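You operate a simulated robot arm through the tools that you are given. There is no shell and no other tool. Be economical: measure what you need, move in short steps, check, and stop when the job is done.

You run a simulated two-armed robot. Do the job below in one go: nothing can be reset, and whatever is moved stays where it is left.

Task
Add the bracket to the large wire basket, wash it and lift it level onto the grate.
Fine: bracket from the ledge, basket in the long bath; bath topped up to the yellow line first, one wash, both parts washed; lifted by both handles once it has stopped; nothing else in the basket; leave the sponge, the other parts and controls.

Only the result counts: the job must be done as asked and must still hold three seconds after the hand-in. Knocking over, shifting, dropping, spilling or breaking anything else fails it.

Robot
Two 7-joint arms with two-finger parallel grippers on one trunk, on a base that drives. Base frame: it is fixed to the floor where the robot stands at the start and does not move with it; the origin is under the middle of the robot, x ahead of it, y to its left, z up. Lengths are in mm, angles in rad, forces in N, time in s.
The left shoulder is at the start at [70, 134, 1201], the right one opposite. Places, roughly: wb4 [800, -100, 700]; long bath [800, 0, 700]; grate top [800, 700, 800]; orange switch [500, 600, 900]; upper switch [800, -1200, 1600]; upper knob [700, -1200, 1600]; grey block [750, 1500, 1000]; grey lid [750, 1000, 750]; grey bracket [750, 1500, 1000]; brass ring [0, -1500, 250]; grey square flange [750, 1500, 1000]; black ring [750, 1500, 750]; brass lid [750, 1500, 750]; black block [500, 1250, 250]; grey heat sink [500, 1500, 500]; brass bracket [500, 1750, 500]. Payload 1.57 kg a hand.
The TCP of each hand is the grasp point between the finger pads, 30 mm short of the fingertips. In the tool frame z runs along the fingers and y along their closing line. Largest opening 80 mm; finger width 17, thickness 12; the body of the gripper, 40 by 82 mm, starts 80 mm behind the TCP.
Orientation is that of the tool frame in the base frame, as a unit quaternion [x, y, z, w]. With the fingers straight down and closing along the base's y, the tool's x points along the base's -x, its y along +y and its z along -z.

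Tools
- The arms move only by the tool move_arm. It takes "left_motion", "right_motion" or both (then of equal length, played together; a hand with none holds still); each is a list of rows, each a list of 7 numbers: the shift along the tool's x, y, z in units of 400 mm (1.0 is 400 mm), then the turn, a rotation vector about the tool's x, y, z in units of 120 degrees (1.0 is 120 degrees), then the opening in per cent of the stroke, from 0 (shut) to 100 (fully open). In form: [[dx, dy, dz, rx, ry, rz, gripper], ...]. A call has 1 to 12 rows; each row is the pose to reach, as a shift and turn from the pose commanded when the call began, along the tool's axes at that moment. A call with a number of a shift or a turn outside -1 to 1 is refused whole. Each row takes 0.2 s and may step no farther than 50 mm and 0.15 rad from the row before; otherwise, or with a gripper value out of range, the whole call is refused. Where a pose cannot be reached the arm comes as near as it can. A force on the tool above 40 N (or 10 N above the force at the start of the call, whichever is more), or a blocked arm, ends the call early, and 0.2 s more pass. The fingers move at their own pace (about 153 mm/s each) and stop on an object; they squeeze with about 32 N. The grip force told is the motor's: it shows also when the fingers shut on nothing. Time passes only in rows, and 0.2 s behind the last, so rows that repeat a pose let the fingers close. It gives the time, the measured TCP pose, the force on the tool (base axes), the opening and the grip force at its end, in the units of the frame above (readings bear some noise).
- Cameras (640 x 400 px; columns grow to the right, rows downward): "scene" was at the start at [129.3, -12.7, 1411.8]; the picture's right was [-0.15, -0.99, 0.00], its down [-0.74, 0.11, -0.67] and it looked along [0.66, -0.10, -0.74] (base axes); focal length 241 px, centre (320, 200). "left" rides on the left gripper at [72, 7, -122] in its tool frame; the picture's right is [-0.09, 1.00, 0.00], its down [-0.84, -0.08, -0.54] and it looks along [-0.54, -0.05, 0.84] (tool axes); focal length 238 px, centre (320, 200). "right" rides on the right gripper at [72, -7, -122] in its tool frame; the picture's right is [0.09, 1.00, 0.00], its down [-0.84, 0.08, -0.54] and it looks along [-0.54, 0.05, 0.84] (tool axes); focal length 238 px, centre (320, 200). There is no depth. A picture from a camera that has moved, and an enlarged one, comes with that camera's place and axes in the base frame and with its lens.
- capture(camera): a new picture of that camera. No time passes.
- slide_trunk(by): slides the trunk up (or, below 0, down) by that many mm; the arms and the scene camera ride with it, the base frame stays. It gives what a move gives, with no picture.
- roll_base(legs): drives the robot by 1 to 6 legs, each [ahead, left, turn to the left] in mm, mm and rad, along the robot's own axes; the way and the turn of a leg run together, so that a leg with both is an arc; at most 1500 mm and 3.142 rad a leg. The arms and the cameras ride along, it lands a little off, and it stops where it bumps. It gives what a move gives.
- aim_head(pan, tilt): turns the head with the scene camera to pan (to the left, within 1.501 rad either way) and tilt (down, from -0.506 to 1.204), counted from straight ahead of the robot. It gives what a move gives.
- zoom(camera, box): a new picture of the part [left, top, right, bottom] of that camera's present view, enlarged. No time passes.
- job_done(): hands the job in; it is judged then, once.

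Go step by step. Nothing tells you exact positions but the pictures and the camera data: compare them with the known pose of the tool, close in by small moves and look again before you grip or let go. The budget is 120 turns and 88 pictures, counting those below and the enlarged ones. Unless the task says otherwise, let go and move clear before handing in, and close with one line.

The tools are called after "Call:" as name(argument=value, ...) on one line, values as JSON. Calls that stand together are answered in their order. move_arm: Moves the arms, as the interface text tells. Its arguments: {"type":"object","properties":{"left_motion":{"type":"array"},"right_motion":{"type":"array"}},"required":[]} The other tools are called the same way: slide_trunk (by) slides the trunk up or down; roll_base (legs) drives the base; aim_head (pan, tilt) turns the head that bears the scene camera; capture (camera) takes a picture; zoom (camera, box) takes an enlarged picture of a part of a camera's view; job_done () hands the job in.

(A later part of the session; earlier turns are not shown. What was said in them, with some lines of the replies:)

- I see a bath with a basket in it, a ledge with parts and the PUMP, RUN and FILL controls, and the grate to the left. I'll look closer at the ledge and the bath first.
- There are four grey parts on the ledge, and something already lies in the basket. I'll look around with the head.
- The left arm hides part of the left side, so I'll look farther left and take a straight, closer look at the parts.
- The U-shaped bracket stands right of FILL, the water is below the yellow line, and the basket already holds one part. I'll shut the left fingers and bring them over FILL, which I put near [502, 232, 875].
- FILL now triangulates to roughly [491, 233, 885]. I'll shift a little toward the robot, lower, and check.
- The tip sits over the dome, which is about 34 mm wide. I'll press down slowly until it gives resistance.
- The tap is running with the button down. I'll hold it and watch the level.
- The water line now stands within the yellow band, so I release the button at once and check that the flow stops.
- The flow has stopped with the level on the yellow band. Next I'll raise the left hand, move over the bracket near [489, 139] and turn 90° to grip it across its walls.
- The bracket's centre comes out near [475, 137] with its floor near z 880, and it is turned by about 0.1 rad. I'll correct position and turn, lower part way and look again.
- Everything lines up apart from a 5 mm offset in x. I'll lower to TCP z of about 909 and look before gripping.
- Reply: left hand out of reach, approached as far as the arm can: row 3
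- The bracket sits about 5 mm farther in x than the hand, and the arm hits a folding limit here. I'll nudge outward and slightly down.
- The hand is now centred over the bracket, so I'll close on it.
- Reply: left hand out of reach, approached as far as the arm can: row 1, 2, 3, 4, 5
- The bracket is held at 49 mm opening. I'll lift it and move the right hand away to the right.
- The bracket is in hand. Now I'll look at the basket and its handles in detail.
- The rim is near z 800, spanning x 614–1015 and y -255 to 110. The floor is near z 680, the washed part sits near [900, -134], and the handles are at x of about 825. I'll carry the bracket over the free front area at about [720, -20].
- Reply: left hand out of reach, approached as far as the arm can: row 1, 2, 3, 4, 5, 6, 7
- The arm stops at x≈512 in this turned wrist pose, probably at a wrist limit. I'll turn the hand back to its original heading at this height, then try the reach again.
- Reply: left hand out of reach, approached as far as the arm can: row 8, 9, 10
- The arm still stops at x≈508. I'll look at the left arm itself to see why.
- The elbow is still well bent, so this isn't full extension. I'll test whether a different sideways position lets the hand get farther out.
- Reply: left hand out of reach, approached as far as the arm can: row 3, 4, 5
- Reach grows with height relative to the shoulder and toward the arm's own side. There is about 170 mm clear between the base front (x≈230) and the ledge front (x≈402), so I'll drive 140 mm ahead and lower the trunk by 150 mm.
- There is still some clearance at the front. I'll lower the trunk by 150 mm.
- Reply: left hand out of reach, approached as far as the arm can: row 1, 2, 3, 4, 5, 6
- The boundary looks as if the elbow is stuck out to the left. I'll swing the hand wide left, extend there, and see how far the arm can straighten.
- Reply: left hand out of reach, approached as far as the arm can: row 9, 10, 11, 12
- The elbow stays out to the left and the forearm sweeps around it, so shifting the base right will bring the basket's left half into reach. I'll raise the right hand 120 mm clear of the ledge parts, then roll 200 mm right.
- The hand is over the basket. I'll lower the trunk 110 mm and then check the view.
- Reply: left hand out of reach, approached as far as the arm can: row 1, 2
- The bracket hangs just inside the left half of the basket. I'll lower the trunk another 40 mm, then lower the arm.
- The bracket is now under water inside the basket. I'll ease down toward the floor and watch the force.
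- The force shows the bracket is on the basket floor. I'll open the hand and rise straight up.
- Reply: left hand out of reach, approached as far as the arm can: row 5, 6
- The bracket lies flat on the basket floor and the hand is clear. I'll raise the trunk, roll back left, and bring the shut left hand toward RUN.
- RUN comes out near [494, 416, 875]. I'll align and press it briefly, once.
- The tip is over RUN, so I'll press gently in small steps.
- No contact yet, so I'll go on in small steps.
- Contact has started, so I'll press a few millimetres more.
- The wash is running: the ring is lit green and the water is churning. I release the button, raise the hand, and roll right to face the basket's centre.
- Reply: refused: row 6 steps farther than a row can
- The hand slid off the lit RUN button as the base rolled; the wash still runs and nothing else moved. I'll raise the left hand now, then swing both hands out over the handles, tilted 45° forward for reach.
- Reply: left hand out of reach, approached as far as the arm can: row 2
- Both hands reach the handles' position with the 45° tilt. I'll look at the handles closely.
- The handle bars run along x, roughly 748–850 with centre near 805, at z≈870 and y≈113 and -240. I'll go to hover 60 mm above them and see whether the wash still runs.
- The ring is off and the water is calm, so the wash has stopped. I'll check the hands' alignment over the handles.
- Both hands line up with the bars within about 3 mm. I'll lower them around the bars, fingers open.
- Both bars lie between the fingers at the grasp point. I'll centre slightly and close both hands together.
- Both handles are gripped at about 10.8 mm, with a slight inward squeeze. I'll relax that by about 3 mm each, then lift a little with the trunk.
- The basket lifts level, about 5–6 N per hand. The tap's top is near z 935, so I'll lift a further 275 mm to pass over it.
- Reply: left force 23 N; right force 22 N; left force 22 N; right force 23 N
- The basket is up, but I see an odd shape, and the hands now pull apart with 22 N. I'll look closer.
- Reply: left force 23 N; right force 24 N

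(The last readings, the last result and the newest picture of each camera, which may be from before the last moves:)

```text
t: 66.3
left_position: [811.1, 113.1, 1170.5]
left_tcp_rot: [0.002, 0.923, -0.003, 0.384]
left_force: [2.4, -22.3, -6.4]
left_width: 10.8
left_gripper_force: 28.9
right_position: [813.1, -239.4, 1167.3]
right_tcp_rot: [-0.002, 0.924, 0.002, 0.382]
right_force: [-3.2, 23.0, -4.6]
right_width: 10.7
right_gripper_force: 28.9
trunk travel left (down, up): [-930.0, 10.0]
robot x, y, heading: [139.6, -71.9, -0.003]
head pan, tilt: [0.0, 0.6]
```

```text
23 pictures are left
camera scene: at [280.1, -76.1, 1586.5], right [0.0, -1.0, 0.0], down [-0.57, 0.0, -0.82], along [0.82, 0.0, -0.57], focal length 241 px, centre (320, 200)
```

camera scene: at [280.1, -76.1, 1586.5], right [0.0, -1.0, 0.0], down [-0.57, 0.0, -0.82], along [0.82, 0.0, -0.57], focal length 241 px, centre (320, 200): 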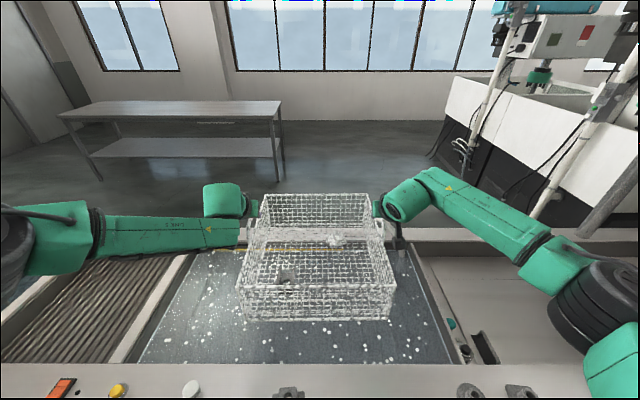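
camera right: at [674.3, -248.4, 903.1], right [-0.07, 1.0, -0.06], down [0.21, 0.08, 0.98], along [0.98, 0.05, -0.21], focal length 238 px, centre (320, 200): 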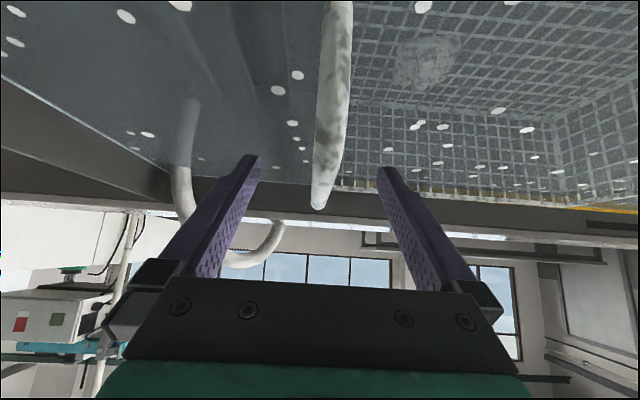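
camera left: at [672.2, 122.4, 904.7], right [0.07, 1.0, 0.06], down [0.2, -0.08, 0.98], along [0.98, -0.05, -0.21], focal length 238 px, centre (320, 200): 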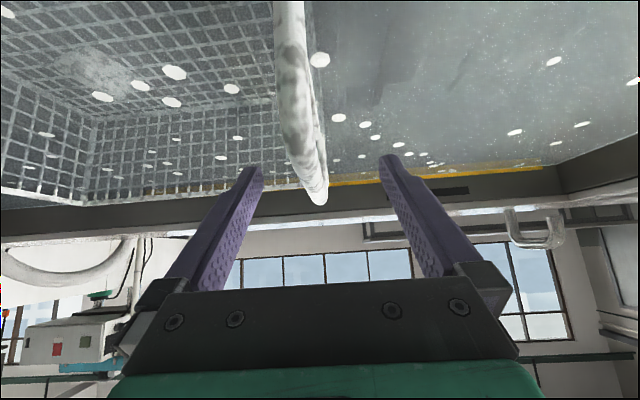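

The basket hangs level with just the two parts in it. I'll relax the outward pull, then roll left toward the grate in two legs.

Call:
move_arm(left_motion=[[0, -0.006, 0, 0, 0, 0, 0], [0, -0.011, 0, 0, 0, 0, 0]], right_motion=[[0, 0.006, 0, 0, 0, 0, 0], [0, 0.011, 0, 0, 0, 0, 0]])

Call:
roll_base(legs=[[0, 380, 0]])

Call:
aim_head(pan=0.5, tilt=0.9)

Call:
capture(camera="scene")

```text
t: 66.9
left_position: [809.6, 114.1, 1169.8]
left_tcp_rot: [-0.001, 0.923, 0.0, 0.384]
left_force: [3.8, -1.4, -5.2]
left_width: 10.8
left_gripper_force: 28.1
right_position: [813.5, -239.7, 1167.7]
right_tcp_rot: [0.0, 0.924, -0.002, 0.381]
right_force: [-3.9, 2.3, -4.7]
right_width: 11.1
right_gripper_force: 28.4
trunk travel left (down, up): [-930.0, 10.0]
robot x, y, heading: [139.4, -78.9, -0.003]
head pan, tilt: [0.0, 0.6]
```

```text
t: 69.3
left_position: [810.8, 486.6, 1170.3]
left_tcp_rot: [0.001, 0.924, 0.002, 0.382]
left_force: [3.1, 29.0, -5.1]
left_width: 10.9
left_gripper_force: 28.4
right_position: [813.7, 133.2, 1166.0]
right_tcp_rot: [0.003, 0.924, -0.001, 0.382]
right_force: [-3.8, -28.7, -5.7]
right_width: 11.1
right_gripper_force: 28.4
trunk travel left (down, up): [-930.0, 10.0]
robot x, y, heading: [130.7, 305.5, -0.003]
head pan, tilt: [0.0, 0.6]
```

```text
t: 70.2
left_position: [811.0, 490.0, 1170.7]
left_tcp_rot: [0.001, 0.924, 0.001, 0.384]
left_force: [3.4, -0.2, -5.6]
left_width: 10.8
left_gripper_force: 28.2
right_position: [812.4, 135.4, 1166.4]
right_tcp_rot: [0.003, 0.925, -0.003, 0.381]
right_force: [-2.5, -1.2, -4.5]
right_width: 11.1
right_gripper_force: 28.6
trunk travel left (down, up): [-930.0, 10.0]
robot x, y, heading: [140.0, 300.4, 0.004]
head pan, tilt: [0.499, 0.901]
```

```text
22 pictures are left
camera scene: at [258.1, 338.4, 1561.9], right [0.48, -0.88, 0.0], down [-0.69, -0.37, -0.62], along [0.54, 0.3, -0.78], focal length 241 px, centre (320, 200)
```

scene: 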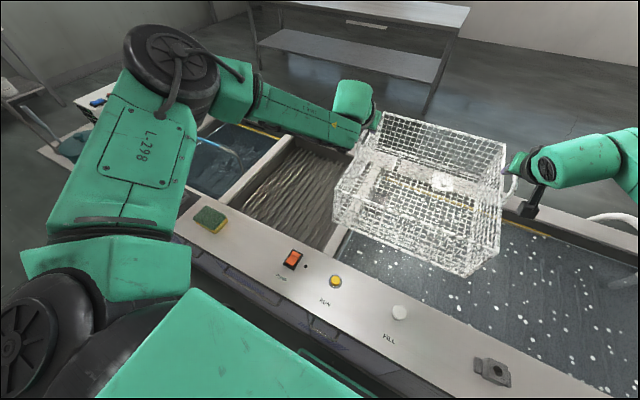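

The basket is holding steady. I'll measure the grate opening closely before setting down.

Call:
zoom(camera="scene", box=[190, 110, 370, 270])

Call:
capture(camera="left")

```text
2.50 times, centred on (280, 190) of scene
camera zoom: at [258.1, 338.4, 1561.9], right [0.48, -0.88, 0.0], down [-0.69, -0.37, -0.62], along [0.54, 0.3, -0.78], focal length 603 px, centre (420, 225)
```

zoom: 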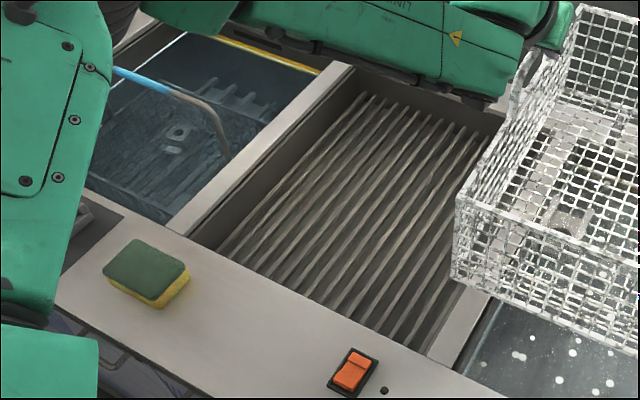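

```text
20 pictures are left
camera left: at [674.3, 496.6, 1204.8], right [0.06, 1.0, 0.07], down [0.21, -0.08, 0.98], along [0.98, -0.05, -0.21], focal length 238 px, centre (320, 200)
```

left: 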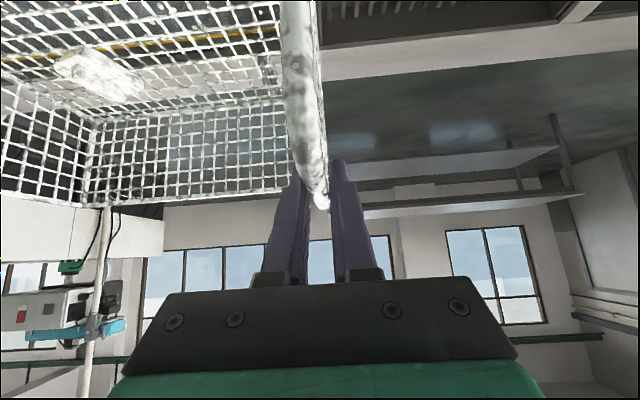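

The grate opening runs y≈493–884 and x≈562–1030, recessed about 70 mm. The basket is about 366 mm wide, so its centre must come to y≈688, meaning a roll of about 375 mm more.

Call:
roll_base(legs=[[0, 376, 0]])

Call:
aim_head(pan=0.0, tilt=0.9)

Call:
capture(camera="scene")

```text
t: 72.6
left_position: [815.6, 855.8, 1170.5]
left_tcp_rot: [0.004, 0.924, 0.001, 0.383]
left_force: [3.0, 0.9, -5.8]
left_width: 11.2
left_gripper_force: 28.3
right_position: [812.3, 502.7, 1167.4]
right_tcp_rot: [0.007, 0.924, -0.003, 0.381]
right_force: [-3.4, -1.5, -5.1]
right_width: 10.9
right_gripper_force: 28.9
trunk travel left (down, up): [-930.0, 10.0]
robot x, y, heading: [138.4, 677.8, -0.014]
head pan, tilt: [0.499, 0.901]
```

```text
t: 73.5
left_position: [815.9, 859.5, 1169.0]
left_tcp_rot: [0.004, 0.924, 0.0, 0.383]
left_force: [3.7, 0.1, -5.2]
left_width: 11.0
left_gripper_force: 28.6
right_position: [813.5, 504.8, 1166.3]
right_tcp_rot: [0.007, 0.924, -0.005, 0.381]
right_force: [-3.8, 0.9, -4.6]
right_width: 11.0
right_gripper_force: 28.5
trunk travel left (down, up): [-930.0, 10.0]
robot x, y, heading: [139.5, 677.0, -0.013]
head pan, tilt: [0.0, 0.901]
```

```text
19 pictures are left
camera scene: at [269.4, 676.3, 1561.8], right [-0.01, -1.0, 0.0], down [-0.79, 0.01, -0.62], along [0.62, -0.01, -0.79], focal length 241 px, centre (320, 200)
```

scene: 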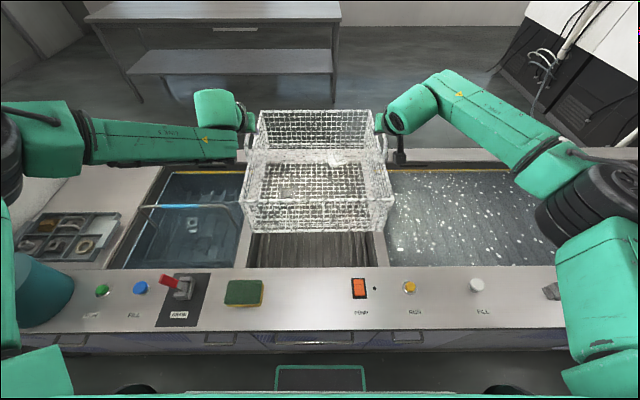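

The base landed 0.013 rad off in heading. I'll correct that and zoom in on the alignment.

Call:
roll_base(legs=[[0, 0, 0.014]])

Call:
zoom(camera="scene", box=[220, 100, 420, 280])

```text
t: 74.3
left_position: [811.5, 867.7, 1170.7]
left_tcp_rot: [-0.001, 0.924, 0.001, 0.383]
left_force: [3.4, -0.5, -6.0]
left_width: 10.9
left_gripper_force: 28.0
right_position: [815.6, 513.5, 1166.5]
right_tcp_rot: [0.001, 0.925, -0.002, 0.381]
right_force: [-2.7, 0.4, -6.0]
right_width: 10.8
right_gripper_force: 29.0
trunk travel left (down, up): [-930.0, 10.0]
robot x, y, heading: [140.3, 678.1, -0.002]
head pan, tilt: [0.0, 0.901]
```

```text
2.22 times, centred on (320, 190) of scene
camera zoom: at [269.5, 676.6, 1561.8], right [0.0, -1.0, 0.0], down [-0.79, 0.0, -0.62], along [0.62, 0.0, -0.79], focal length 536 px, centre (320, 222)
```

zoom: 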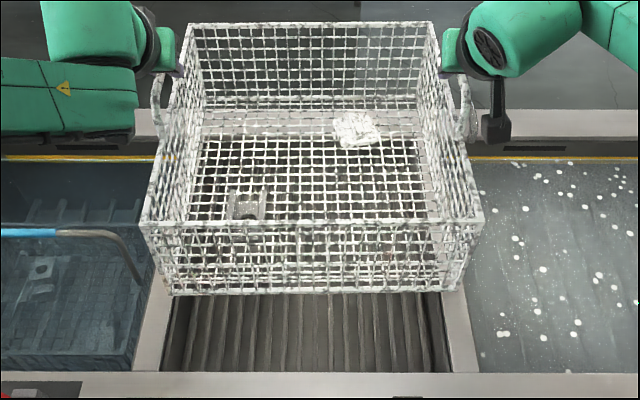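

The opening comes out at y≈500–886, x≈558–1010; the basket is yawed about 0.02 rad and sits slightly too far back. I'll roll 22 mm back, 18 mm left and turn -0.018 rad.

Call:
roll_base(legs=[[-22, 18, -0.018]])

Call:
zoom(camera="scene", box=[220, 100, 420, 280])

```text
t: 75.1
left_position: [799.0, 869.7, 1167.3]
left_tcp_rot: [0.007, 0.924, 0.0, 0.382]
left_force: [4.2, -1.6, -6.8]
left_width: 11.0
left_gripper_force: 28.5
right_position: [796.4, 515.4, 1163.9]
right_tcp_rot: [0.01, 0.926, -0.004, 0.378]
right_force: [-3.2, 0.1, -5.0]
right_width: 11.2
right_gripper_force: 28.9
trunk travel left (down, up): [-930.0, 10.0]
robot x, y, heading: [118.5, 696.8, -0.013]
head pan, tilt: [0.0, 0.901]
```

```text
2.22 times, centred on (320, 190) of scene
camera zoom: at [254.6, 688.2, 1561.1], right [-0.02, -1.0, 0.0], down [-0.79, 0.01, -0.62], along [0.62, -0.01, -0.79], focal length 536 px, centre (320, 222)
```

zoom: 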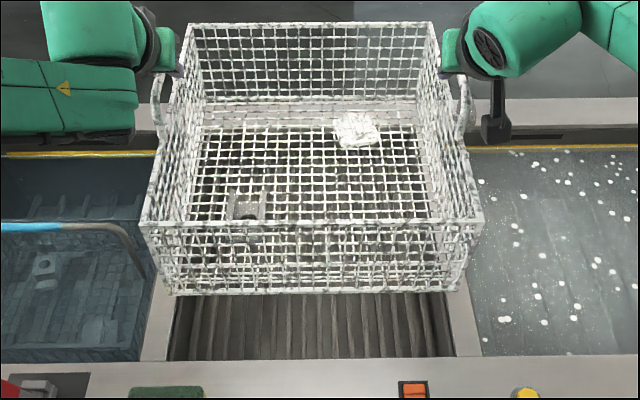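

The basket is now nearly centred, about 6–17 mm clear on each side. I'll trim 4 mm left and 10 mm back with the arms, then lower to just above the frame and look.

Call:
move_arm(left_motion=[[0.009, 0.005, -0.009, 0, 0, 0, 0], [0.018, 0.01, -0.018, 0, 0, 0, 0]], right_motion=[[0.009, 0.005, -0.009, 0, 0, 0, 0], [0.018, 0.01, -0.018, 0, 0, 0, 0]])

Call:
slide_trunk(by=-112)

Call:
zoom(camera="scene", box=[220, 100, 420, 280])

```text
t: 75.7
left_position: [784.1, 877.3, 1169.5]
left_tcp_rot: [0.007, 0.923, -0.002, 0.384]
left_force: [3.3, -1.1, -5.4]
left_width: 10.9
left_gripper_force: 29.0
right_position: [780.9, 523.6, 1166.9]
right_tcp_rot: [0.01, 0.925, -0.006, 0.38]
right_force: [-3.4, 0.5, -5.6]
right_width: 10.9
right_gripper_force: 29.3
trunk travel left (down, up): [-930.0, 10.0]
robot x, y, heading: [118.4, 697.5, -0.017]
head pan, tilt: [0.0, 0.901]
```

```text
t: 77.1
left_position: [784.3, 877.0, 1057.0]
left_tcp_rot: [0.006, 0.924, -0.001, 0.383]
left_force: [3.5, -0.9, -5.4]
left_width: 10.6
left_gripper_force: 28.5
right_position: [781.5, 522.8, 1054.2]
right_tcp_rot: [0.008, 0.925, -0.005, 0.38]
right_force: [-2.7, 1.8, -5.8]
right_width: 10.9
right_gripper_force: 28.5
trunk travel left (down, up): [-818.0, 122.0]
robot x, y, heading: [119.9, 699.3, -0.014]
head pan, tilt: [0.0, 0.901]
```

```text
2.22 times, centred on (320, 190) of scene
camera zoom: at [247.7, 692.8, 1449.8], right [-0.02, -1.0, 0.0], down [-0.79, 0.01, -0.62], along [0.62, -0.01, -0.79], focal length 536 px, centre (320, 222)
```

zoom: 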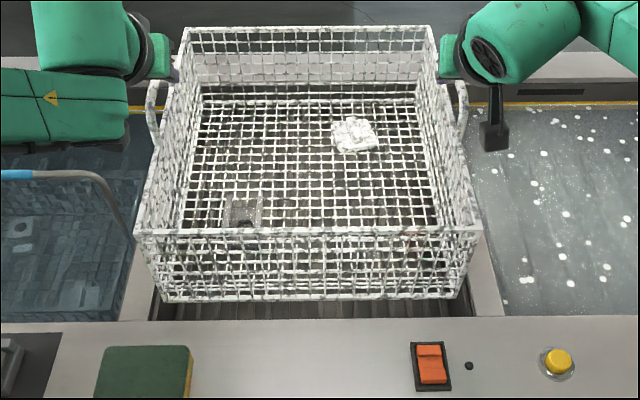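

The basket is now centred over the opening, with about 11 mm per side and 20 mm at the front. I'll lower it into the recess and check.

Call:
slide_trunk(by=-35)

Call:
zoom(camera="scene", box=[220, 100, 420, 280])

```text
t: 77.9
left_position: [784.1, 877.8, 1023.0]
left_tcp_rot: [0.006, 0.924, -0.001, 0.383]
left_force: [3.1, -2.0, -4.2]
left_width: 10.7
left_gripper_force: 29.0
right_position: [780.1, 523.5, 1019.8]
right_tcp_rot: [0.009, 0.925, -0.006, 0.38]
right_force: [-3.2, 2.1, -5.1]
right_width: 11.2
right_gripper_force: 28.5
trunk travel left (down, up): [-783.0, 157.0]
robot x, y, heading: [115.5, 692.9, -0.015]
head pan, tilt: [0.0, 0.901]
```

```text
2.22 times, centred on (320, 190) of scene
camera zoom: at [247.0, 693.0, 1414.8], right [-0.02, -1.0, 0.0], down [-0.78, 0.01, -0.62], along [0.62, -0.01, -0.78], focal length 536 px, centre (320, 222)
```

zoom: 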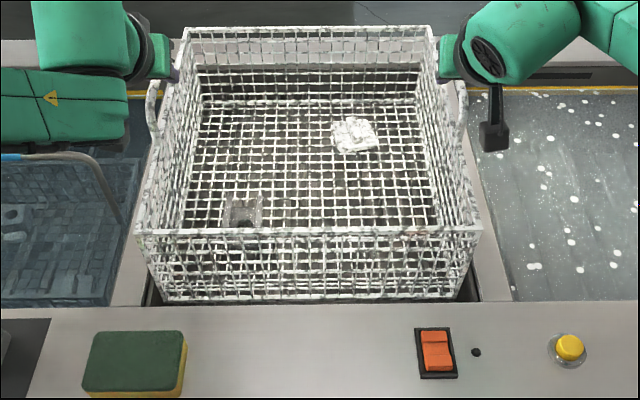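

The basket's bottom has entered the recess cleanly. I'll lower further in smaller steps, watching the forces.

Call:
slide_trunk(by=-32)

Call:
slide_trunk(by=-8)

```text
t: 78.7
left_position: [783.3, 877.6, 990.4]
left_tcp_rot: [0.006, 0.924, -0.001, 0.383]
left_force: [2.6, -1.4, -5.2]
left_width: 10.9
left_gripper_force: 28.1
right_position: [778.7, 523.9, 988.2]
right_tcp_rot: [0.01, 0.924, -0.006, 0.381]
right_force: [-2.6, 2.3, -5.2]
right_width: 11.0
right_gripper_force: 29.0
trunk travel left (down, up): [-751.0, 189.0]
robot x, y, heading: [114.0, 697.1, -0.013]
head pan, tilt: [0.0, 0.901]
```

```text
t: 79.3
left_position: [782.7, 877.2, 987.6]
left_tcp_rot: [0.006, 0.922, -0.001, 0.388]
left_force: [7.0, -2.0, 6.9]
left_width: 10.7
left_gripper_force: 28.5
right_position: [778.7, 524.5, 985.5]
right_tcp_rot: [0.009, 0.923, -0.004, 0.386]
right_force: [2.1, 0.6, 10.3]
right_width: 11.0
right_gripper_force: 28.8
trunk travel left (down, up): [-743.0, 197.0]
robot x, y, heading: [119.6, 698.9, -0.018]
head pan, tilt: [0.0, 0.901]
```

Contact has been made on both sides near TCP z 986. I'll check that it's resting on the slats and level.

Call:
zoom(camera="scene", box=[210, 100, 430, 290])

Call:
capture(camera="left")

Call:
capture(camera="right")

```text
2.11 times, centred on (320, 195) of scene
camera zoom: at [244.2, 693.0, 1375.6], right [-0.02, -1.0, 0.0], down [-0.78, 0.01, -0.62], along [0.62, -0.01, -0.78], focal length 508 px, centre (320, 210)
```

zoom: 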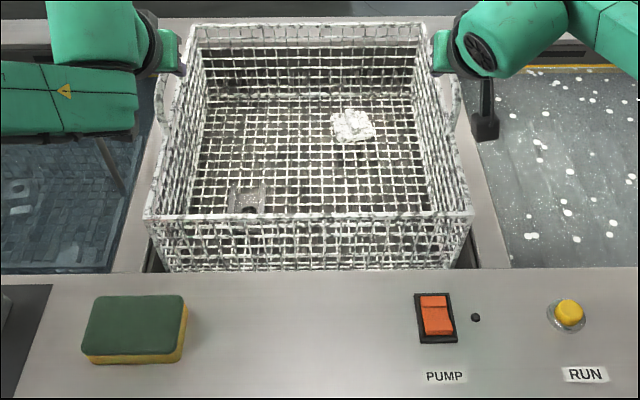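

```text
13 pictures are left
camera left: at [645.7, 886.1, 1020.8], right [0.08, 0.99, 0.07], down [0.2, -0.08, 0.98], along [0.98, -0.06, -0.2], focal length 238 px, centre (320, 200)
```

left: 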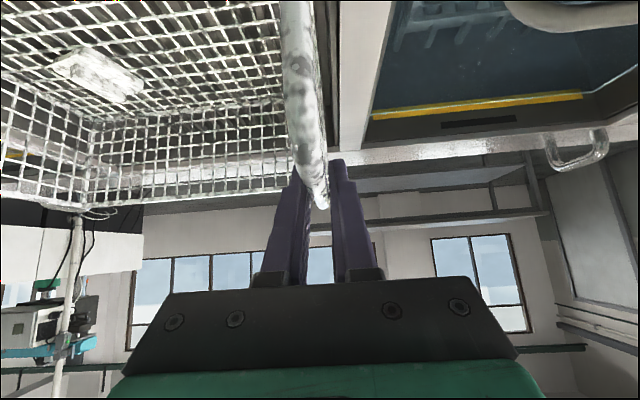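

```text
12 pictures are left
camera right: at [642.5, 519.3, 1019.2], right [-0.04, 1.0, -0.07], down [0.21, 0.07, 0.98], along [0.98, 0.03, -0.21], focal length 238 px, centre (320, 200)
```

right: 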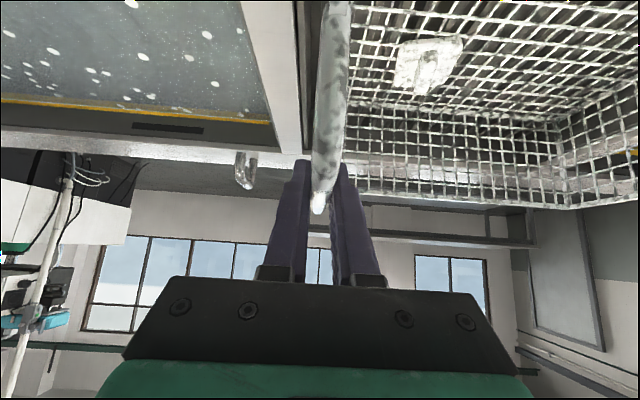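

The basket sits level in the recess with clear margins. I'll unload the pressing force, open both hands, and check.

Call:
slide_trunk(by=4)

Call:
move_arm(left_motion=[[0, 0, 0, 0, 0, 0, 20], [0, 0, 0, 0, 0, 0, 40], [0, 0, 0, 0, 0, 0, 80]], right_motion=[[0, 0, 0, 0, 0, 0, 20], [0, 0, 0, 0, 0, 0, 40], [0, 0, 0, 0, 0, 0, 80]])

Call:
capture(camera="left")

Call:
capture(camera="right")

```text
t: 79.8
left_position: [781.3, 877.6, 986.6]
left_tcp_rot: [0.006, 0.924, -0.001, 0.383]
left_force: [2.2, -2.2, 1.3]
left_width: 11.0
left_gripper_force: 29.2
right_position: [778.0, 523.9, 984.6]
right_tcp_rot: [0.009, 0.925, -0.006, 0.381]
right_force: [-1.0, 1.0, 3.4]
right_width: 11.1
right_gripper_force: 28.8
trunk travel left (down, up): [-747.0, 193.0]
robot x, y, heading: [116.4, 692.4, -0.013]
head pan, tilt: [0.0, 0.901]
```

```text
t: 80.6
left_position: [782.0, 878.1, 986.7]
left_tcp_rot: [0.006, 0.923, -0.002, 0.384]
left_force: [-0.3, 0.1, 0.1]
left_width: 63.7
left_gripper_force: 0.0
right_position: [778.9, 523.8, 985.7]
right_tcp_rot: [0.009, 0.924, -0.006, 0.381]
right_force: [0.0, -0.6, 0.1]
right_width: 64.0
right_gripper_force: 0.1
trunk travel left (down, up): [-747.0, 193.0]
robot x, y, heading: [118.4, 693.5, -0.014]
head pan, tilt: [0.0, 0.901]
```

```text
11 pictures are left
camera left: at [645.1, 886.1, 1022.3], right [0.08, 0.99, 0.07], down [0.2, -0.08, 0.98], along [0.98, -0.06, -0.21], focal length 238 px, centre (320, 200)
```

left: 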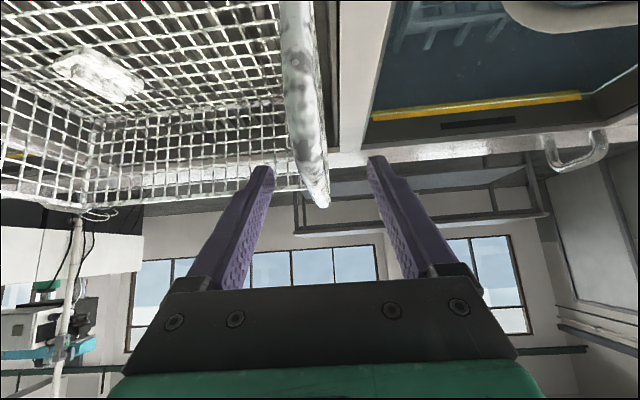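

```text
10 pictures are left
camera right: at [642.0, 519.2, 1020.6], right [-0.04, 1.0, -0.07], down [0.21, 0.08, 0.97], along [0.98, 0.03, -0.22], focal length 238 px, centre (320, 200)
```

right: 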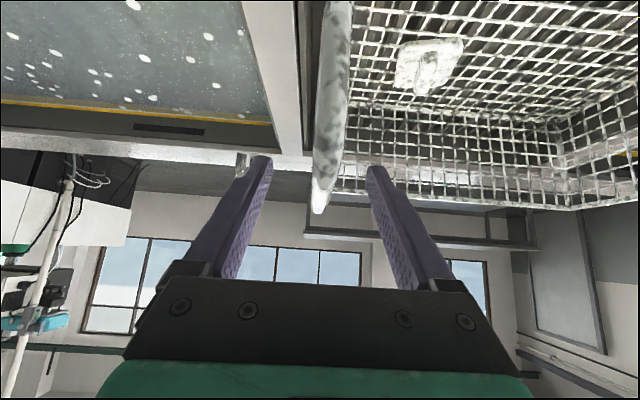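

Both hands are open and free of the bars. I'll withdraw straight up with the trunk and take a last look.

Call:
slide_trunk(by=150)

Call:
capture(camera="scene")

Call:
zoom(camera="scene", box=[210, 140, 430, 300])

```text
t: 82.3
left_position: [782.3, 878.0, 1138.2]
left_tcp_rot: [0.006, 0.923, -0.001, 0.384]
left_force: [0.1, 0.5, -0.4]
left_width: 64.0
left_gripper_force: 0.0
right_position: [778.4, 523.2, 1135.9]
right_tcp_rot: [0.009, 0.925, -0.006, 0.381]
right_force: [0.3, -0.1, 0.0]
right_width: 64.1
right_gripper_force: 0.0
trunk travel left (down, up): [-897.0, 43.0]
robot x, y, heading: [118.9, 697.9, -0.013]
head pan, tilt: [0.0, 0.901]
```

```text
9 pictures are left
camera scene: at [245.0, 692.9, 1529.1], right [-0.02, -1.0, 0.0], down [-0.78, 0.01, -0.62], along [0.62, -0.01, -0.78], focal length 241 px, centre (320, 200)
```

scene: 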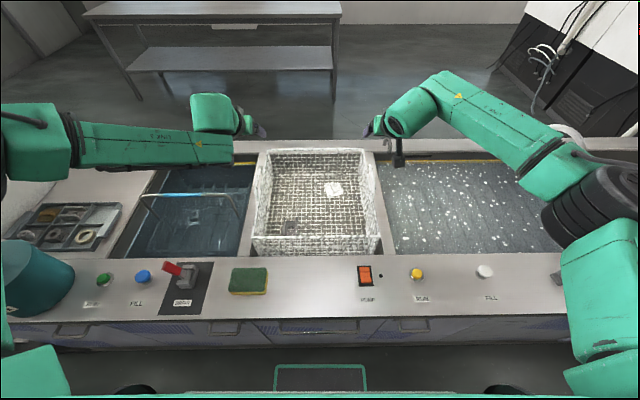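

```text
2.50 times, centred on (320, 220) of scene
camera zoom: at [245.0, 692.9, 1529.1], right [-0.02, -1.0, 0.0], down [-0.78, 0.01, -0.62], along [0.62, -0.01, -0.78], focal length 603 px, centre (320, 150)
```

zoom: 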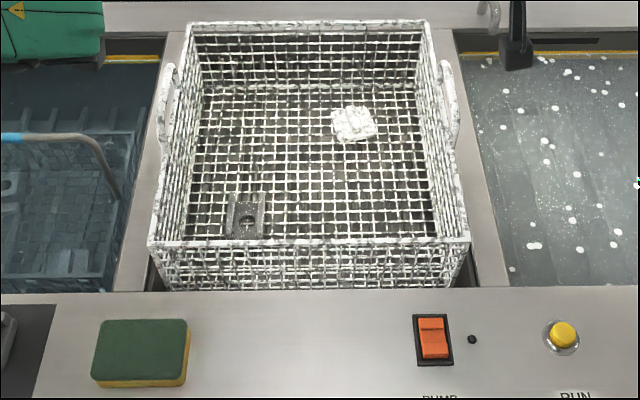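

The basket stands level on the grate with the bracket and the other part in it. The hands are clear, and the sponge, the other parts and the other controls look untouched, so I hand in.

Call:
job_done()

```text
The job is handed in.
```

The bracket was added to the basket, the bath was filled to the yellow line, one wash was run, and the basket now stands level on the grate with both parts in it. The hand dragged off RUN as the base rolled, but the wash ran on and stopped by itself.
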